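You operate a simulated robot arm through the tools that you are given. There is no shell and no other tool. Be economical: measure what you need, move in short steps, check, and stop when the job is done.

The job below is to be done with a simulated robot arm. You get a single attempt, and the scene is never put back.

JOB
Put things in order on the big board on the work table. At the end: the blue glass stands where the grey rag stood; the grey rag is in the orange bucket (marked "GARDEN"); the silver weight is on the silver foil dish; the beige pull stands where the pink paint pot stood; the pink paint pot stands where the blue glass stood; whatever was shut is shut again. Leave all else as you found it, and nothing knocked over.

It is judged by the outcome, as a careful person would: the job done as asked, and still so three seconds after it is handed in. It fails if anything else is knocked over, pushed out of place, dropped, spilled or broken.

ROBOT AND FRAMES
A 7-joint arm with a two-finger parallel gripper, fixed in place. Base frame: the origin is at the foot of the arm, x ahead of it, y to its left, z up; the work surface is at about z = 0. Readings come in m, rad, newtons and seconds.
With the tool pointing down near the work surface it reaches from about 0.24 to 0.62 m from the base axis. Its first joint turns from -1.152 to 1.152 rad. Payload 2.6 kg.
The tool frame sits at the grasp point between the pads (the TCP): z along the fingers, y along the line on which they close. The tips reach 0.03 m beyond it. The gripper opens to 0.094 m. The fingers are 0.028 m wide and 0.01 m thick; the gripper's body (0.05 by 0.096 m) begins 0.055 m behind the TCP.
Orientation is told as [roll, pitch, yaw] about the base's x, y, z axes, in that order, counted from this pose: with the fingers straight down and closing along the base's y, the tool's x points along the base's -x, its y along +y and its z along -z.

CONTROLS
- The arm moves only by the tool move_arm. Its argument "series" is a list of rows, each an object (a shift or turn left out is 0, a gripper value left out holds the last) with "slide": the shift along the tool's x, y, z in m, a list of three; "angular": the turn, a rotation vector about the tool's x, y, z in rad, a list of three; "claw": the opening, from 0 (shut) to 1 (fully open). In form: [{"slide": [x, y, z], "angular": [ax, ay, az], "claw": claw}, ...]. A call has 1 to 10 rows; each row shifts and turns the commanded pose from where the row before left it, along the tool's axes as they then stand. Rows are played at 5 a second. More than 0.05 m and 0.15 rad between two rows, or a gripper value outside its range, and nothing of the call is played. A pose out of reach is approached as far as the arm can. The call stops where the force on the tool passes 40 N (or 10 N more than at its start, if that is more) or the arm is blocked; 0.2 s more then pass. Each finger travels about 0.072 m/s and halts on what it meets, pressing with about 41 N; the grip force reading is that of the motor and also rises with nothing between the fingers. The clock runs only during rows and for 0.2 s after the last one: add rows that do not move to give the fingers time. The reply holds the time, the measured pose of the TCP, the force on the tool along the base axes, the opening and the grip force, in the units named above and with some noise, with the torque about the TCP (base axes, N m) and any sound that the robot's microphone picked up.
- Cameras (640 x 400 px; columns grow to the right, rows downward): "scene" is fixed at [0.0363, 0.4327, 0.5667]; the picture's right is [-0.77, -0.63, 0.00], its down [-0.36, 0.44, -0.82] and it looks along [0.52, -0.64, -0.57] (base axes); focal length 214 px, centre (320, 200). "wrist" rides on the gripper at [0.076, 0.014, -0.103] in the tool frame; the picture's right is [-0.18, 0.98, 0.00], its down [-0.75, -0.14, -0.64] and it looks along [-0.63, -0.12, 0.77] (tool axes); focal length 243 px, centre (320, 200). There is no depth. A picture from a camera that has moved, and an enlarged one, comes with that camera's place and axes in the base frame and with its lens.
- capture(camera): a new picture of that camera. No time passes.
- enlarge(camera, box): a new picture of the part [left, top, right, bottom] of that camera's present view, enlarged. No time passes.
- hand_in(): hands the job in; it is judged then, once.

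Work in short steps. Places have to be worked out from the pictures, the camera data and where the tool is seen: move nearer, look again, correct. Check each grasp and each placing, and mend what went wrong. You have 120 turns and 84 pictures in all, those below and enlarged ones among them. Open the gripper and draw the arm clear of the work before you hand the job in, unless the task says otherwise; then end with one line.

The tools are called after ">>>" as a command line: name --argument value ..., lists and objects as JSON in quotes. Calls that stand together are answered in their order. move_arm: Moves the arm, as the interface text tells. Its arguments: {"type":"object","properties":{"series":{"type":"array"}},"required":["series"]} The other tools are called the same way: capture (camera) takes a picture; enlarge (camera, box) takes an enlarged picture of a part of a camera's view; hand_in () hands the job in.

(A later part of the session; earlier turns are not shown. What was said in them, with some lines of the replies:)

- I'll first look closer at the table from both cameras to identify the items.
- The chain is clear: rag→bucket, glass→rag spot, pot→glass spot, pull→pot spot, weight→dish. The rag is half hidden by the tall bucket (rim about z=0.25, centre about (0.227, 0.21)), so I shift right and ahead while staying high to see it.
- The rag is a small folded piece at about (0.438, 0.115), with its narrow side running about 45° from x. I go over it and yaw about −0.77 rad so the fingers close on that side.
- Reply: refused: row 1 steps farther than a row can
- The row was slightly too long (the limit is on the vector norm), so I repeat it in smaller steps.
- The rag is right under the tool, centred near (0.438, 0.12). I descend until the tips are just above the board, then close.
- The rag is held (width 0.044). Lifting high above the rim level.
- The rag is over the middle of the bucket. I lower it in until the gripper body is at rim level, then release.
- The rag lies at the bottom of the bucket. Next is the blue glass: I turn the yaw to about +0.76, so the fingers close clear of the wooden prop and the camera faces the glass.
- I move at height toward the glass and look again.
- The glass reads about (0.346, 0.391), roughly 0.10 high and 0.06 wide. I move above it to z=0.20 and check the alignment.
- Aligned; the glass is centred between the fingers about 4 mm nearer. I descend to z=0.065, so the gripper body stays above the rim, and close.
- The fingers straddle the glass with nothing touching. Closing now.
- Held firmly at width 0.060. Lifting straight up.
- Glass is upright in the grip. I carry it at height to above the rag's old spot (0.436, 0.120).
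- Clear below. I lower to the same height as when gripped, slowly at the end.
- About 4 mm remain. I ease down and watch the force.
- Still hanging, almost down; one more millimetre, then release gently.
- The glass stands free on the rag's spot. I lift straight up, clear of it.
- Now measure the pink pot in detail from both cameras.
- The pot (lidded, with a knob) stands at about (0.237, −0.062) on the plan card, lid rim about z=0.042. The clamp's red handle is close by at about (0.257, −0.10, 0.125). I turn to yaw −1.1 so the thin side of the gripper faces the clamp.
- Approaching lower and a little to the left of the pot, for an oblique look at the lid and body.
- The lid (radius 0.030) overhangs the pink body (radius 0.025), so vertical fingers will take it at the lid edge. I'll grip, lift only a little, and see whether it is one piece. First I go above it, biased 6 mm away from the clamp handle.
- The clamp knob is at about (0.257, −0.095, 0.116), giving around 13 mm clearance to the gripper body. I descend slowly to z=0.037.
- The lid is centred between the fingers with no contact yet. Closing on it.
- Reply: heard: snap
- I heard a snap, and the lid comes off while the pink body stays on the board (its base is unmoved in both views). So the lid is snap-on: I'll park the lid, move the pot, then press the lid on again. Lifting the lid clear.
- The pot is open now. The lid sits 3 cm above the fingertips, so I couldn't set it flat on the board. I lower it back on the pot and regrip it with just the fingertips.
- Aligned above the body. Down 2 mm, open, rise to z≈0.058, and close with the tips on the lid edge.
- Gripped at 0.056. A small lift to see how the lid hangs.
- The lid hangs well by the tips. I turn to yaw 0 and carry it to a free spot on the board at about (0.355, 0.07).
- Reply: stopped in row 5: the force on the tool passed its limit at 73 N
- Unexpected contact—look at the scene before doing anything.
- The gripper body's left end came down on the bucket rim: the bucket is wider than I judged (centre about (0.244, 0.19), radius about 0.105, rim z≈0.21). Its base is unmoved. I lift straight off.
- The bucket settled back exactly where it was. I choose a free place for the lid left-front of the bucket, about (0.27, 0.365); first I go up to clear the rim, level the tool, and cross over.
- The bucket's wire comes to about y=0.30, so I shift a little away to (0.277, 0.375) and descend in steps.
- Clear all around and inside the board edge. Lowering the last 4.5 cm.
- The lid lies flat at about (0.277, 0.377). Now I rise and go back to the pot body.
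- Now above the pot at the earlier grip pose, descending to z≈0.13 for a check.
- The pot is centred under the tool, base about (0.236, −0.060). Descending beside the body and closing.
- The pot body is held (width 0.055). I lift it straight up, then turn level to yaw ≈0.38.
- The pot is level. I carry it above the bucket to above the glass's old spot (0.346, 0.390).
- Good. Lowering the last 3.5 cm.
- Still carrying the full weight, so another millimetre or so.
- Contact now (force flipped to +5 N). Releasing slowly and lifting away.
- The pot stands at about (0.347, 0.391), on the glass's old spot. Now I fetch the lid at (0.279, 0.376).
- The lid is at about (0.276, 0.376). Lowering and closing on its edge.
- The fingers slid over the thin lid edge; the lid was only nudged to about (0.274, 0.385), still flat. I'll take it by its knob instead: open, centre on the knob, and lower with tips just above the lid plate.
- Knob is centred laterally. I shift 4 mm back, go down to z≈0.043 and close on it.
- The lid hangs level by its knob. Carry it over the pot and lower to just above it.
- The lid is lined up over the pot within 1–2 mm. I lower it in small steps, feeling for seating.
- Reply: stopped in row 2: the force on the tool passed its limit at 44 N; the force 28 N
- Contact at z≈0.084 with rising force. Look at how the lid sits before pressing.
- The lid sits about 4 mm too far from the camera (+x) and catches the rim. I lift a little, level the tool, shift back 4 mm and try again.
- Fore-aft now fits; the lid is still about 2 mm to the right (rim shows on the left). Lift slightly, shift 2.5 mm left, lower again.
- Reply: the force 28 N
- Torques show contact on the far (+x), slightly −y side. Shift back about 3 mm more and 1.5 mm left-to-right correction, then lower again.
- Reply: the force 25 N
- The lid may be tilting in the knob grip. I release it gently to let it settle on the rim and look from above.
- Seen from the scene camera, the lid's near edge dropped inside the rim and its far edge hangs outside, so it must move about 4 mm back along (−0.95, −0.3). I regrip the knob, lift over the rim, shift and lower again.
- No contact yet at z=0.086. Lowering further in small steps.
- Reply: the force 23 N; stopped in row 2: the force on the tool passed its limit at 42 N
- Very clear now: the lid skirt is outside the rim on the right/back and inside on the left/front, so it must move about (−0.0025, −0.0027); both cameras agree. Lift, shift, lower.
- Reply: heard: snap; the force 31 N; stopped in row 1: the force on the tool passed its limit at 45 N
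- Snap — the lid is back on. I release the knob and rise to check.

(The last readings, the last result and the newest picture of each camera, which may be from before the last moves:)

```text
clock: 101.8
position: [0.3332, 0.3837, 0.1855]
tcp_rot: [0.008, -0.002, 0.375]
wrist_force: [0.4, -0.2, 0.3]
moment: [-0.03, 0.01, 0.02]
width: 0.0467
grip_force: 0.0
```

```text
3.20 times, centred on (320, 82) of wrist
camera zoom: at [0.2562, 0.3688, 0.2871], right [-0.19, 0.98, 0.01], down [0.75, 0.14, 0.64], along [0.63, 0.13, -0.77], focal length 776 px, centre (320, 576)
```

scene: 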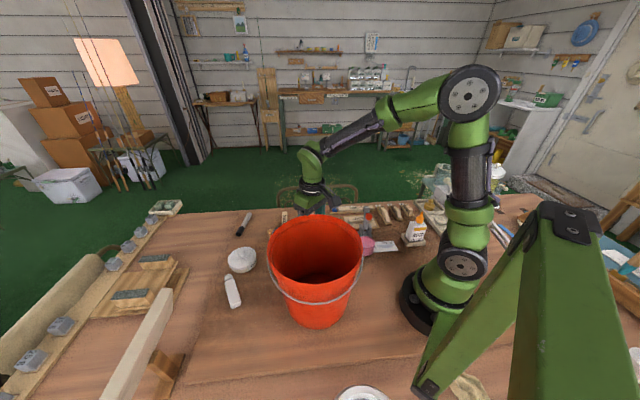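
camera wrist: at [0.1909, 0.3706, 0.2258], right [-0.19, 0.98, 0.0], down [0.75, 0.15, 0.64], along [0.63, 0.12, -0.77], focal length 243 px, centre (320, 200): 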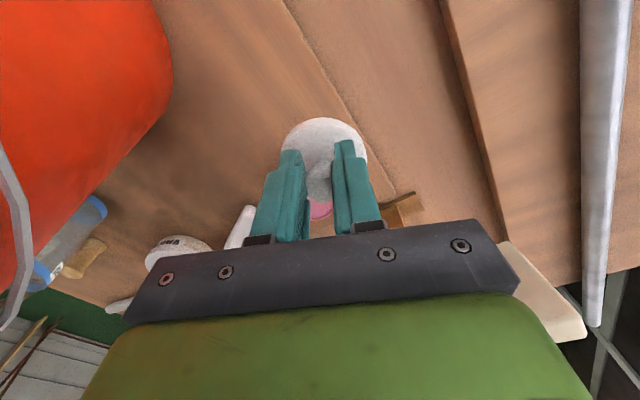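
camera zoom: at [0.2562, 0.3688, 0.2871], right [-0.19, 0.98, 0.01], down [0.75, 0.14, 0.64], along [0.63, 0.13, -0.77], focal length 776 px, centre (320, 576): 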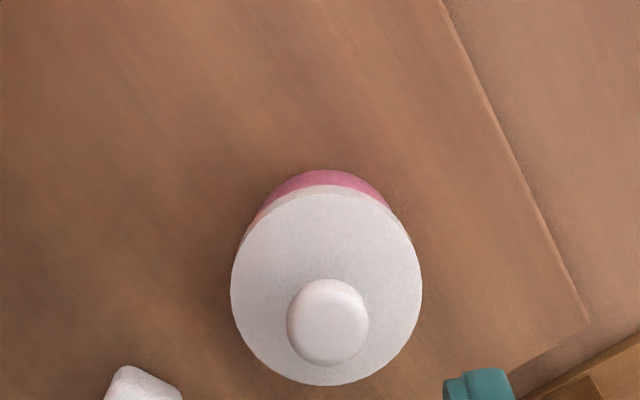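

The lid is properly seated and the pot stands on the spot. Next is the beige pull, near (0.518, 0.11): rise, return to yaw 0, and travel there at height.

>>> move_arm --series '[{"slide": [0, 0, -0.045]}, {"slide": [0, 0, -0.045]}, {"slide": [0, 0, -0.045]}, {"angular": [0, 0, 0.125]}, {"angular": [0, 0, 0.125]}, {"angular": [0, 0, 0.125]}, {"angular": [0.008, 0, 0]}, {}]'

>>> move_arm --series '[{"slide": [-0.0264, -0.0391, 0]}, {"slide": [-0.0264, -0.0391, 0]}, {"slide": [-0.0264, -0.0391, 0]}, {"slide": [-0.0264, -0.0391, 0]}, {"slide": [-0.0264, -0.0391, 0]}, {"slide": [-0.0264, -0.0391, 0.02]}, {"slide": [-0.0264, -0.0391, 0.02]}, {"slide": [0, 0, 0.045]}, {"slide": [0, 0, 0.045]}, {}]'

>>> capture --camera "wrist"

```text
clock: 103.6
position: [0.3328, 0.3832, 0.3189]
tcp_rot: [-0.001, 0.0, 0.0]
wrist_force: [-0.3, -0.6, 0.3]
moment: [0.02, 0.02, 0.0]
width: 0.0472
grip_force: 0.0
```

```text
refused: row 6 steps farther than a row can; nothing moved
```

```text
7 pictures are left
camera wrist: at [0.2556, 0.3976, 0.4219], right [0.18, 0.98, 0.0], down [0.75, -0.14, 0.64], along [0.63, -0.12, -0.77], focal length 243 px, centre (320, 200)
```

wrist: 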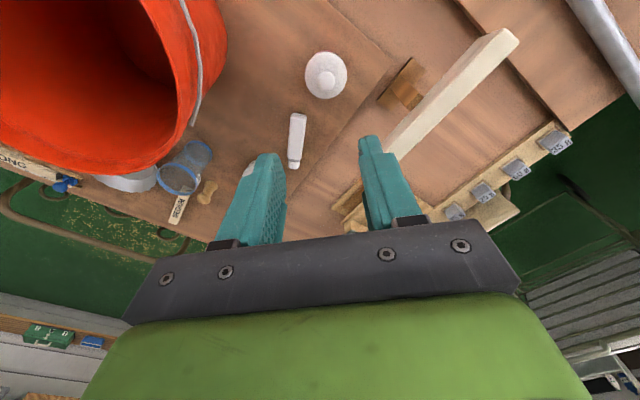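

I split the move into legal steps.

>>> move_arm --series '[{"slide": [-0.0262, -0.0388, 0]}, {"slide": [-0.0262, -0.0388, 0]}, {"slide": [-0.0262, -0.0388, 0]}, {"slide": [-0.0262, -0.0388, 0]}, {"slide": [-0.0262, -0.0388, 0]}, {"slide": [-0.0262, -0.0388, 0]}, {"slide": [-0.0262, -0.0388, 0]}, {"slide": [0, 0, 0.045]}, {"slide": [0, 0, 0.045]}, {"slide": [0, 0, 0.045]}]'

```text
clock: 105.8
position: [0.5188, 0.1101, 0.1865]
tcp_rot: [-0.002, -0.002, 0.0]
wrist_force: [0.0, 0.5, 0.0]
moment: [-0.01, 0.01, -0.01]
width: 0.0469
grip_force: 0.1
```

>>> enlarge --camera "wrist" --box '[220, 40, 420, 165]'

```text
3.20 times, centred on (320, 102) of wrist
camera zoom: at [0.4403, 0.1261, 0.2869], right [0.18, 0.98, 0.0], down [0.75, -0.14, 0.64], along [0.63, -0.12, -0.77], focal length 776 px, centre (320, 512)
```

zoom: 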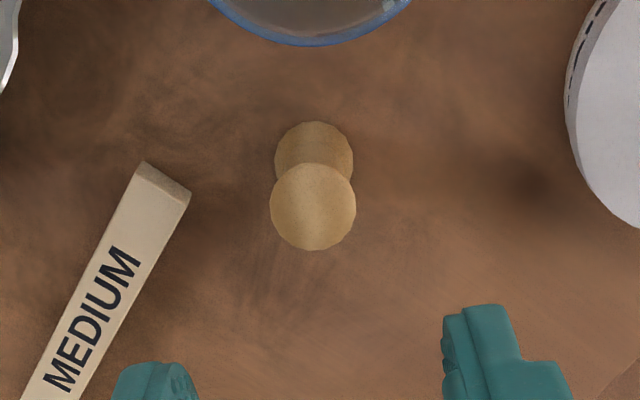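

The pull stands at (0.5185, 0.109), about 0.046 high and 0.027 wide, right under the tool. Lower to z≈0.045 (camera still above the glass) and close.

>>> move_arm --series '[{"slide": [0, -0.001, 0.04]}, {"slide": [0, 0, 0.04]}, {"slide": [0, 0, 0.035]}, {"slide": [0, 0, 0.026]}, {}, {"claw": 0.3}, {"claw": 0.15}, {"claw": 0.15}, {"claw": 0.15}]'

```text
clock: 107.8
position: [0.5177, 0.1086, 0.0456]
tcp_rot: [0.0, 0.001, 0.0]
wrist_force: [0.4, 0.1, -0.5]
moment: [-0.02, 0.01, 0.0]
width: 0.0225
grip_force: 41.1
```

Held at 0.0225. Lift straight up, then travel at height to above the pot's old spot.

>>> move_arm --series '[{"slide": [0, 0, -0.02]}, {"slide": [0, 0, -0.045]}, {"slide": [0, 0, -0.045]}, {"slide": [0, 0, -0.045]}, {"slide": [0, 0, -0.045]}, {"slide": [0, 0, -0.04]}, {}]'

>>> move_arm --series '[{"slide": [0.0402, -0.0241, 0]}, {"slide": [0.0402, -0.0241, 0]}, {"slide": [0.0402, -0.0241, 0]}, {"slide": [0.0402, -0.0241, 0]}, {"slide": [0.0402, -0.0241, 0]}, {"slide": [0.0402, -0.0241, 0]}, {"slide": [0.0402, -0.0241, 0]}, {}]'

>>> move_arm --series '[{"angular": [0, 0, 0.1375]}, {"angular": [0, 0, 0.1375]}, {"angular": [0, 0, 0.1375]}, {"angular": [0, 0, 0.1375]}, {"angular": [0, 0, 0.1375]}, {"angular": [0, 0, 0.1375]}, {"angular": [0, 0, 0.1375]}, {"angular": [0, 0, 0.1375]}, {}]'

```text
clock: 109.4
position: [0.5153, 0.1102, 0.2862]
tcp_rot: [-0.003, 0.0, 0.002]
wrist_force: [-0.2, 0.5, -0.4]
moment: [-0.03, -0.02, -0.01]
width: 0.0222
grip_force: 40.9
```

```text
clock: 111.2
position: [0.2367, -0.0603, 0.2862]
tcp_rot: [0.001, 0.0, 0.0]
wrist_force: [-0.1, 0.0, 0.4]
moment: [0.0, -0.04, 0.04]
width: 0.0226
grip_force: 41.0
```

```text
clock: 113.2
position: [0.2375, -0.0585, 0.2858]
tcp_rot: [-0.002, -0.001, -1.101]
wrist_force: [-0.6, -0.6, -0.6]
moment: [0.02, -0.01, -0.04]
width: 0.0226
grip_force: 41.2
```

In place above. Lower to z≈0.13 and look once.

>>> move_arm --series '[{"slide": [-0.0006, -0.002, 0.04]}, {"slide": [0, 0, 0.04]}, {"slide": [0, 0, 0.04]}, {"slide": [0, 0, 0.035]}, {}]'

>>> capture --camera "wrist"

```text
clock: 114.4
position: [0.2348, -0.0604, 0.13]
tcp_rot: [-0.001, 0.0, -1.1]
wrist_force: [0.8, -0.2, 0.2]
moment: [0.0, -0.03, -0.01]
width: 0.0225
grip_force: 41.2
```

```text
5 pictures are left
camera wrist: at [0.2109, 0.0154, 0.2324], right [0.96, 0.28, 0.0], down [0.22, -0.74, 0.64], along [0.18, -0.62, -0.77], focal length 243 px, centre (320, 200)
```

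wrist: 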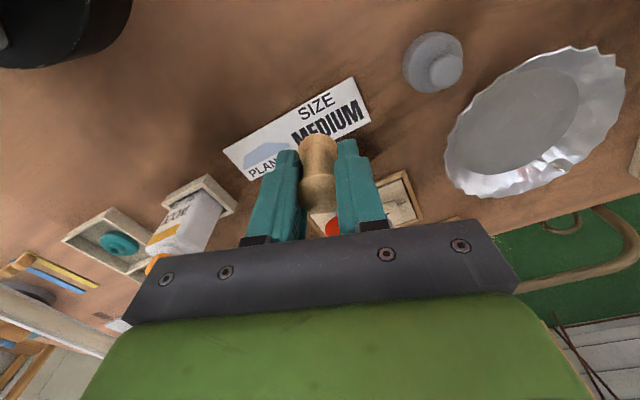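

The pull hangs upright over the spot. Lowering slowly, with a 2 mm bias away from the clamp handle.

>>> move_arm --series '[{"slide": [0.0018, 0, 0.025]}, {"slide": [0, 0, 0.02]}, {"slide": [0, 0, 0.02]}, {"slide": [0, 0, 0.011]}, {}]'

>>> move_arm --series '[{"slide": [0, 0, 0.002]}, {}]'

```text
clock: 115.6
position: [0.2337, -0.0576, 0.0546]
tcp_rot: [0.002, -0.001, -1.1]
wrist_force: [0.0, 1.0, -0.7]
moment: [0.04, -0.01, 0.01]
width: 0.0226
grip_force: 41.2
```

```text
clock: 116.2
position: [0.2357, -0.0587, 0.0531]
tcp_rot: [0.0, -0.002, -1.1]
wrist_force: [0.1, 0.2, 0.4]
moment: [0.02, -0.01, -0.03]
width: 0.0225
grip_force: 40.8
```

>>> move_arm --series '[{"slide": [0, 0, 0.0015]}, {}]'

>>> move_arm --series '[{"slide": [0, 0, 0.0015]}, {}]'

```text
clock: 116.8
position: [0.2353, -0.057, 0.0506]
tcp_rot: [0.001, -0.002, -1.099]
wrist_force: [0.8, -0.8, 0.1]
moment: [0.04, -0.03, 0.01]
width: 0.0224
grip_force: 40.9
```

```text
clock: 117.4
position: [0.2353, -0.0587, 0.0501]
tcp_rot: [-0.001, 0.0, -1.099]
wrist_force: [0.5, -0.1, 0.6]
moment: [0.01, -0.01, 0.01]
width: 0.0217
grip_force: 40.6
```

No contact felt yet; continue in 1 mm steps.

>>> move_arm --series '[{"slide": [0, 0, 0.001]}, {}]'

>>> move_arm --series '[{"slide": [0, 0, 0.001]}, {}]'

```text
clock: 118.0
position: [0.2352, -0.0588, 0.0492]
tcp_rot: [-0.001, 0.0, -1.1]
wrist_force: [-0.4, -0.1, -0.4]
moment: [0.05, -0.03, 0.0]
width: 0.0215
grip_force: 41.1
```

```text
clock: 118.6
position: [0.2348, -0.0599, 0.0473]
tcp_rot: [-0.001, -0.002, -1.1]
wrist_force: [-0.5, -1.0, 3.3]
moment: [-0.02, 0.0, 0.01]
width: 0.0213
grip_force: 41.0
```

Contact. Release and lift straight up.

>>> move_arm --series '[{"claw": 0.3}, {"claw": 0.45}, {"claw": 0.5}, {}, {"slide": [0, 0, -0.03]}, {"slide": [0, 0, -0.04]}, {"slide": [0, 0, -0.04]}, {"slide": [0, 0, -0.04]}, {}]'

>>> enlarge --camera "wrist" --box '[230, 20, 550, 220]'

```text
clock: 120.6
position: [0.2354, -0.0575, 0.1973]
tcp_rot: [-0.002, -0.002, -1.101]
wrist_force: [-0.2, 0.1, -0.2]
moment: [-0.01, -0.03, -0.03]
width: 0.0471
grip_force: 0.1
```

```text
2.00 times, centred on (390, 120) of wrist
camera zoom: at [0.2119, 0.0178, 0.2991], right [0.96, 0.28, 0.0], down [0.22, -0.73, 0.64], along [0.18, -0.62, -0.77], focal length 485 px, centre (180, 360)
```

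zoom: 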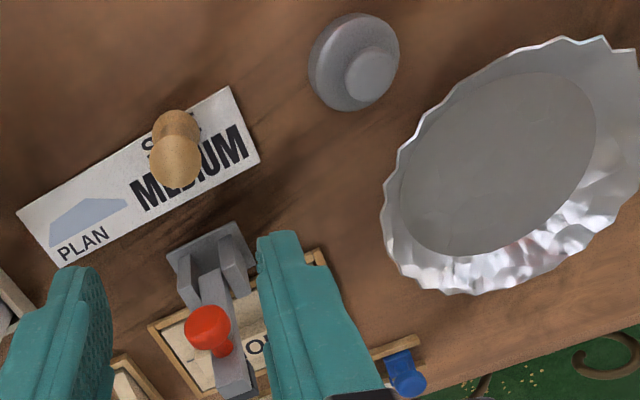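

The pull stands where the pot stood. Last is the silver weight at (0.307, 0.001), gripped by its knob (top at z≈0.043), to the dish centre (0.421, −0.024). Rise, yaw 0, and go over the weight.

>>> move_arm --series '[{"slide": [0, 0, -0.04]}, {"angular": [0, 0, -0.1376]}, {"angular": [0, 0, -0.1376]}, {"angular": [0, 0, -0.1376]}, {"angular": [0, 0, -0.1376]}, {"angular": [0, 0, -0.1376]}, {"angular": [0, 0, -0.1376]}, {"angular": [0, 0, -0.1376]}, {"angular": [0, 0, -0.1376]}, {}]'

>>> move_arm --series '[{"slide": [-0.0358, 0.0293, 0]}, {"slide": [-0.0358, 0.0293, 0]}, {"slide": [0, 0, 0.04]}, {"slide": [0, 0, 0.04]}, {"slide": [0, 0, 0.03]}, {}]'

>>> enlarge --camera "wrist" --box '[220, 60, 420, 185]'

```text
clock: 122.8
position: [0.2349, -0.0577, 0.2378]
tcp_rot: [0.0, -0.001, 0.001]
wrist_force: [0.8, 0.2, 0.2]
moment: [0.0, 0.01, 0.01]
width: 0.0469
grip_force: 0.0
```

```text
clock: 124.2
position: [0.3049, 0.0007, 0.1259]
tcp_rot: [-0.001, 0.001, 0.001]
wrist_force: [-0.1, -0.1, -0.4]
moment: [-0.03, 0.03, -0.01]
width: 0.0468
grip_force: 0.0
```

```text
3.20 times, centred on (320, 122) of wrist
camera zoom: at [0.2272, 0.0154, 0.2279], right [0.18, 0.98, 0.0], down [0.75, -0.14, 0.64], along [0.63, -0.12, -0.77], focal length 776 px, centre (320, 448)
```

zoom: 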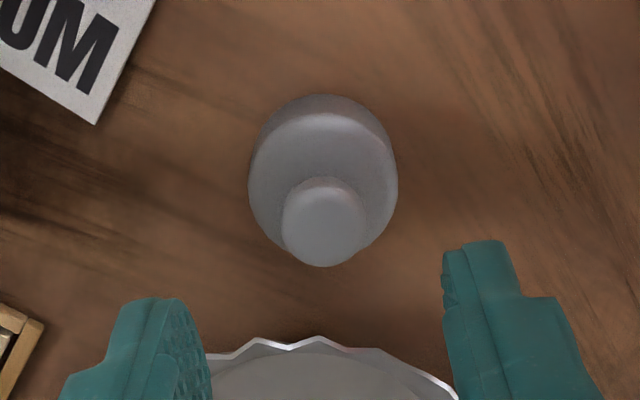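

The weight is centred; shift 3 mm ahead, lower to z≈0.049 with tips just above its body, and close on the knob.

>>> move_arm --series '[{"slide": [-0.003, 0, 0.03]}, {"slide": [0, 0, 0.03]}, {"slide": [0, 0, 0.017]}, {}, {"claw": 0.25}, {"claw": 0.1}, {"claw": 0.1}, {"claw": 0.1}]'

>>> move_arm --series '[{"slide": [0, 0, -0.01]}, {"slide": [0, 0, -0.03]}, {"slide": [0, 0, -0.04]}, {}]'

```text
clock: 126.0
position: [0.3077, -0.0008, 0.0496]
tcp_rot: [0.0, -0.002, 0.0]
wrist_force: [-5.5, 2.0, 22.1]
moment: [-0.44, 0.15, -0.1]
width: 0.0368
grip_force: 40.9
```

```text
clock: 127.0
position: [0.3088, -0.0009, 0.1284]
tcp_rot: [-0.002, 0.001, 0.002]
wrist_force: [-0.4, 0.2, -2.4]
moment: [0.02, 0.01, -0.02]
width: 0.0202
grip_force: 40.6
```

After sliding off the body's shoulder the fingers took the knob (width 0.020, about 2.4 N load). Move above the dish and check.

>>> move_arm --series '[{"slide": [-0.0374, -0.0077, 0]}, {"slide": [-0.0374, -0.0077, 0]}, {"slide": [-0.0374, -0.0077, 0]}, {}]'

>>> capture --camera "wrist"

```text
clock: 128.0
position: [0.4213, -0.0239, 0.1305]
tcp_rot: [0.0, 0.001, -0.001]
wrist_force: [-0.5, -0.9, -2.9]
moment: [0.0, -0.01, 0.0]
width: 0.0206
grip_force: 41.6
```

```text
2 pictures are left
camera wrist: at [0.343, -0.009, 0.2313], right [0.18, 0.98, 0.0], down [0.75, -0.14, 0.64], along [0.63, -0.12, -0.77], focal length 243 px, centre (320, 200)
```

wrist: 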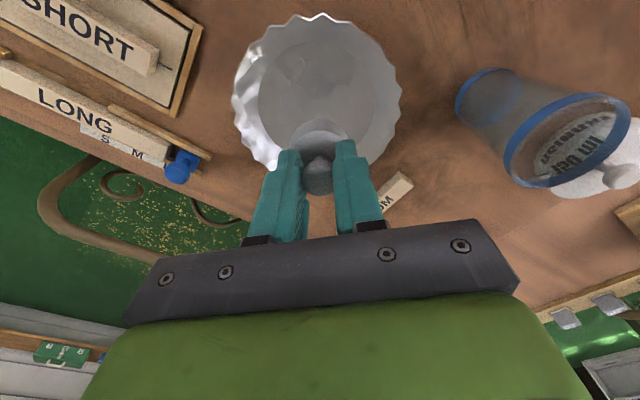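

The weight hangs upright and the dish floor is large (centre about (0.418, −0.02)). I adjust slightly and lower; the weight's base should meet the floor near TCP z≈0.057.

>>> move_arm --series '[{"slide": [0.003, 0.004, 0.03]}, {"slide": [0, 0, 0.025]}, {"slide": [0, 0, 0.01]}, {}]'

>>> move_arm --series '[{"slide": [0, 0, 0.003]}, {}]'

>>> move_arm --series '[{"slide": [0, 0, 0.002]}, {}]'

```text
clock: 129.0
position: [0.4181, -0.0182, 0.0659]
tcp_rot: [0.0, 0.0, 0.0]
wrist_force: [-0.2, 0.5, -2.7]
moment: [-0.03, 0.0, 0.0]
width: 0.0206
grip_force: 41.4
```

```text
clock: 129.6
position: [0.4173, -0.0194, 0.0625]
tcp_rot: [-0.003, 0.0, -0.001]
wrist_force: [0.9, -0.2, -1.8]
moment: [0.0, 0.01, 0.0]
width: 0.0209
grip_force: 41.1
```

```text
clock: 130.2
position: [0.4177, -0.0195, 0.0604]
tcp_rot: [-0.003, 0.0, 0.001]
wrist_force: [0.4, 0.2, -2.2]
moment: [-0.01, 0.01, 0.01]
width: 0.0208
grip_force: 41.3
```

Still hanging; continue in small steps.

>>> move_arm --series '[{"slide": [0, 0, 0.002]}, {}]'

>>> move_arm --series '[{"slide": [0, 0, 0.0015]}, {}]'

>>> move_arm --series '[{"slide": [0, 0, 0.0015]}, {}]'

```text
clock: 130.8
position: [0.4178, -0.019, 0.0569]
tcp_rot: [0.0, 0.001, -0.001]
wrist_force: [-0.1, 0.2, -2.5]
moment: [-0.03, 0.03, -0.02]
width: 0.0206
grip_force: 41.0
```

```text
clock: 131.4
position: [0.4187, -0.019, 0.056]
tcp_rot: [0.0, -0.001, 0.0]
wrist_force: [-1.7, 0.7, 2.8]
moment: [0.03, 0.07, -0.03]
width: 0.0204
grip_force: 40.9
```

```text
clock: 132.0
position: [0.419, -0.0191, 0.0562]
tcp_rot: [0.0, -0.004, -0.001]
wrist_force: [-5.9, 1.2, 23.7]
moment: [0.06, 0.21, 0.02]
width: 0.0208
grip_force: 40.6
```

Seated firmly (+24 N); I ease up 1.5 mm, release, and rise clear.

>>> move_arm --series '[{"slide": [0, 0, -0.0015]}, {}, {"claw": 0.3}, {"claw": 0.45}, {}, {"slide": [0, 0, -0.02]}, {"slide": [0, 0, -0.04]}, {"slide": [0, 0, -0.045]}, {"slide": [0, 0, -0.045]}, {}]'

>>> move_arm --series '[{"slide": [0.03, -0.01, -0.035], "claw": 1}, {"slide": [0.03, -0.01, -0.035]}, {"slide": [0.03, -0.01, -0.035]}, {}]'

>>> capture --camera "wrist"

```text
clock: 134.2
position: [0.4168, -0.0193, 0.2057]
tcp_rot: [-0.003, -0.001, 0.002]
wrist_force: [0.2, 0.4, -0.8]
moment: [0.01, -0.04, 0.02]
width: 0.0426
grip_force: 0.0
```

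```text
clock: 135.2
position: [0.3253, -0.0495, 0.3105]
tcp_rot: [-0.004, -0.001, -0.001]
wrist_force: [0.0, 0.0, 0.3]
moment: [-0.01, -0.03, -0.01]
width: 0.0941
grip_force: 0.0
```

```text
1 pictures are left
camera wrist: at [0.2488, -0.0336, 0.4122], right [0.18, 0.98, 0.0], down [0.75, -0.14, 0.64], along [0.63, -0.12, -0.77], focal length 243 px, centre (320, 200)
```

wrist: 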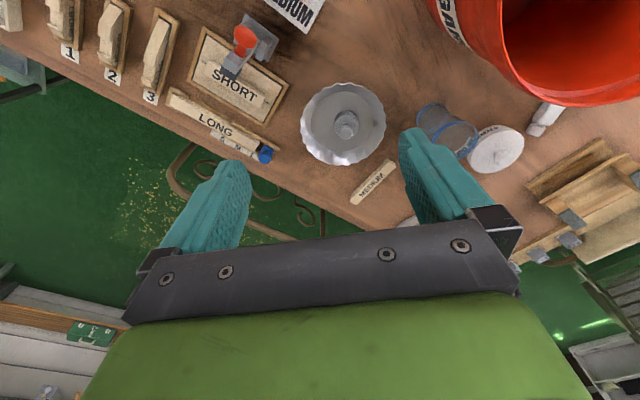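

The weight stands in the dish and the glass is upright. One last scene picture to confirm the whole board before handing in.

>>> enlarge --camera "scene" --box '[180, 180, 500, 380]'

```text
2.00 times, centred on (340, 280) of scene
camera zoom: at [0.0363, 0.4327, 0.5667], right [-0.77, -0.63, 0.0], down [-0.36, 0.44, -0.82], along [0.52, -0.64, -0.57], focal length 429 px, centre (280, 40)
```

zoom: 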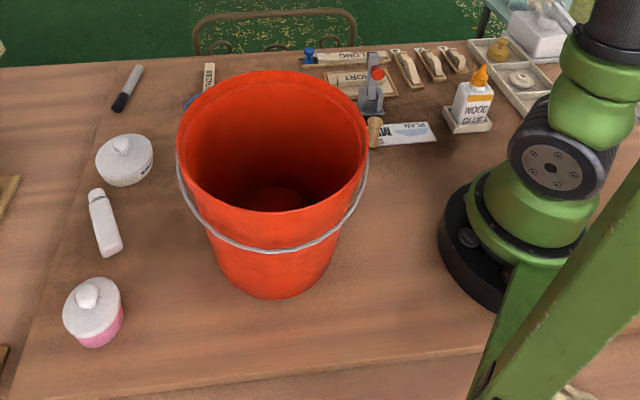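

Everything is in place: the pot is lidded on the glass's spot, the pull is on the pot's spot, and the bucket is unmoved. The arm is clear and the gripper open, so I hand in.

>>> hand_in

```text
The job is handed in.
```

The job is handed in: the rag is in the GARDEN bucket, the glass is on the rag's spot, the pink pot is on the glass's spot, the pull is on the pot's spot, and the weight is in the foil dish. The pot's lid came off on the way and is snapped back on, and the gripper briefly pressed on the bucket rim, but the bucket settled back where it was.
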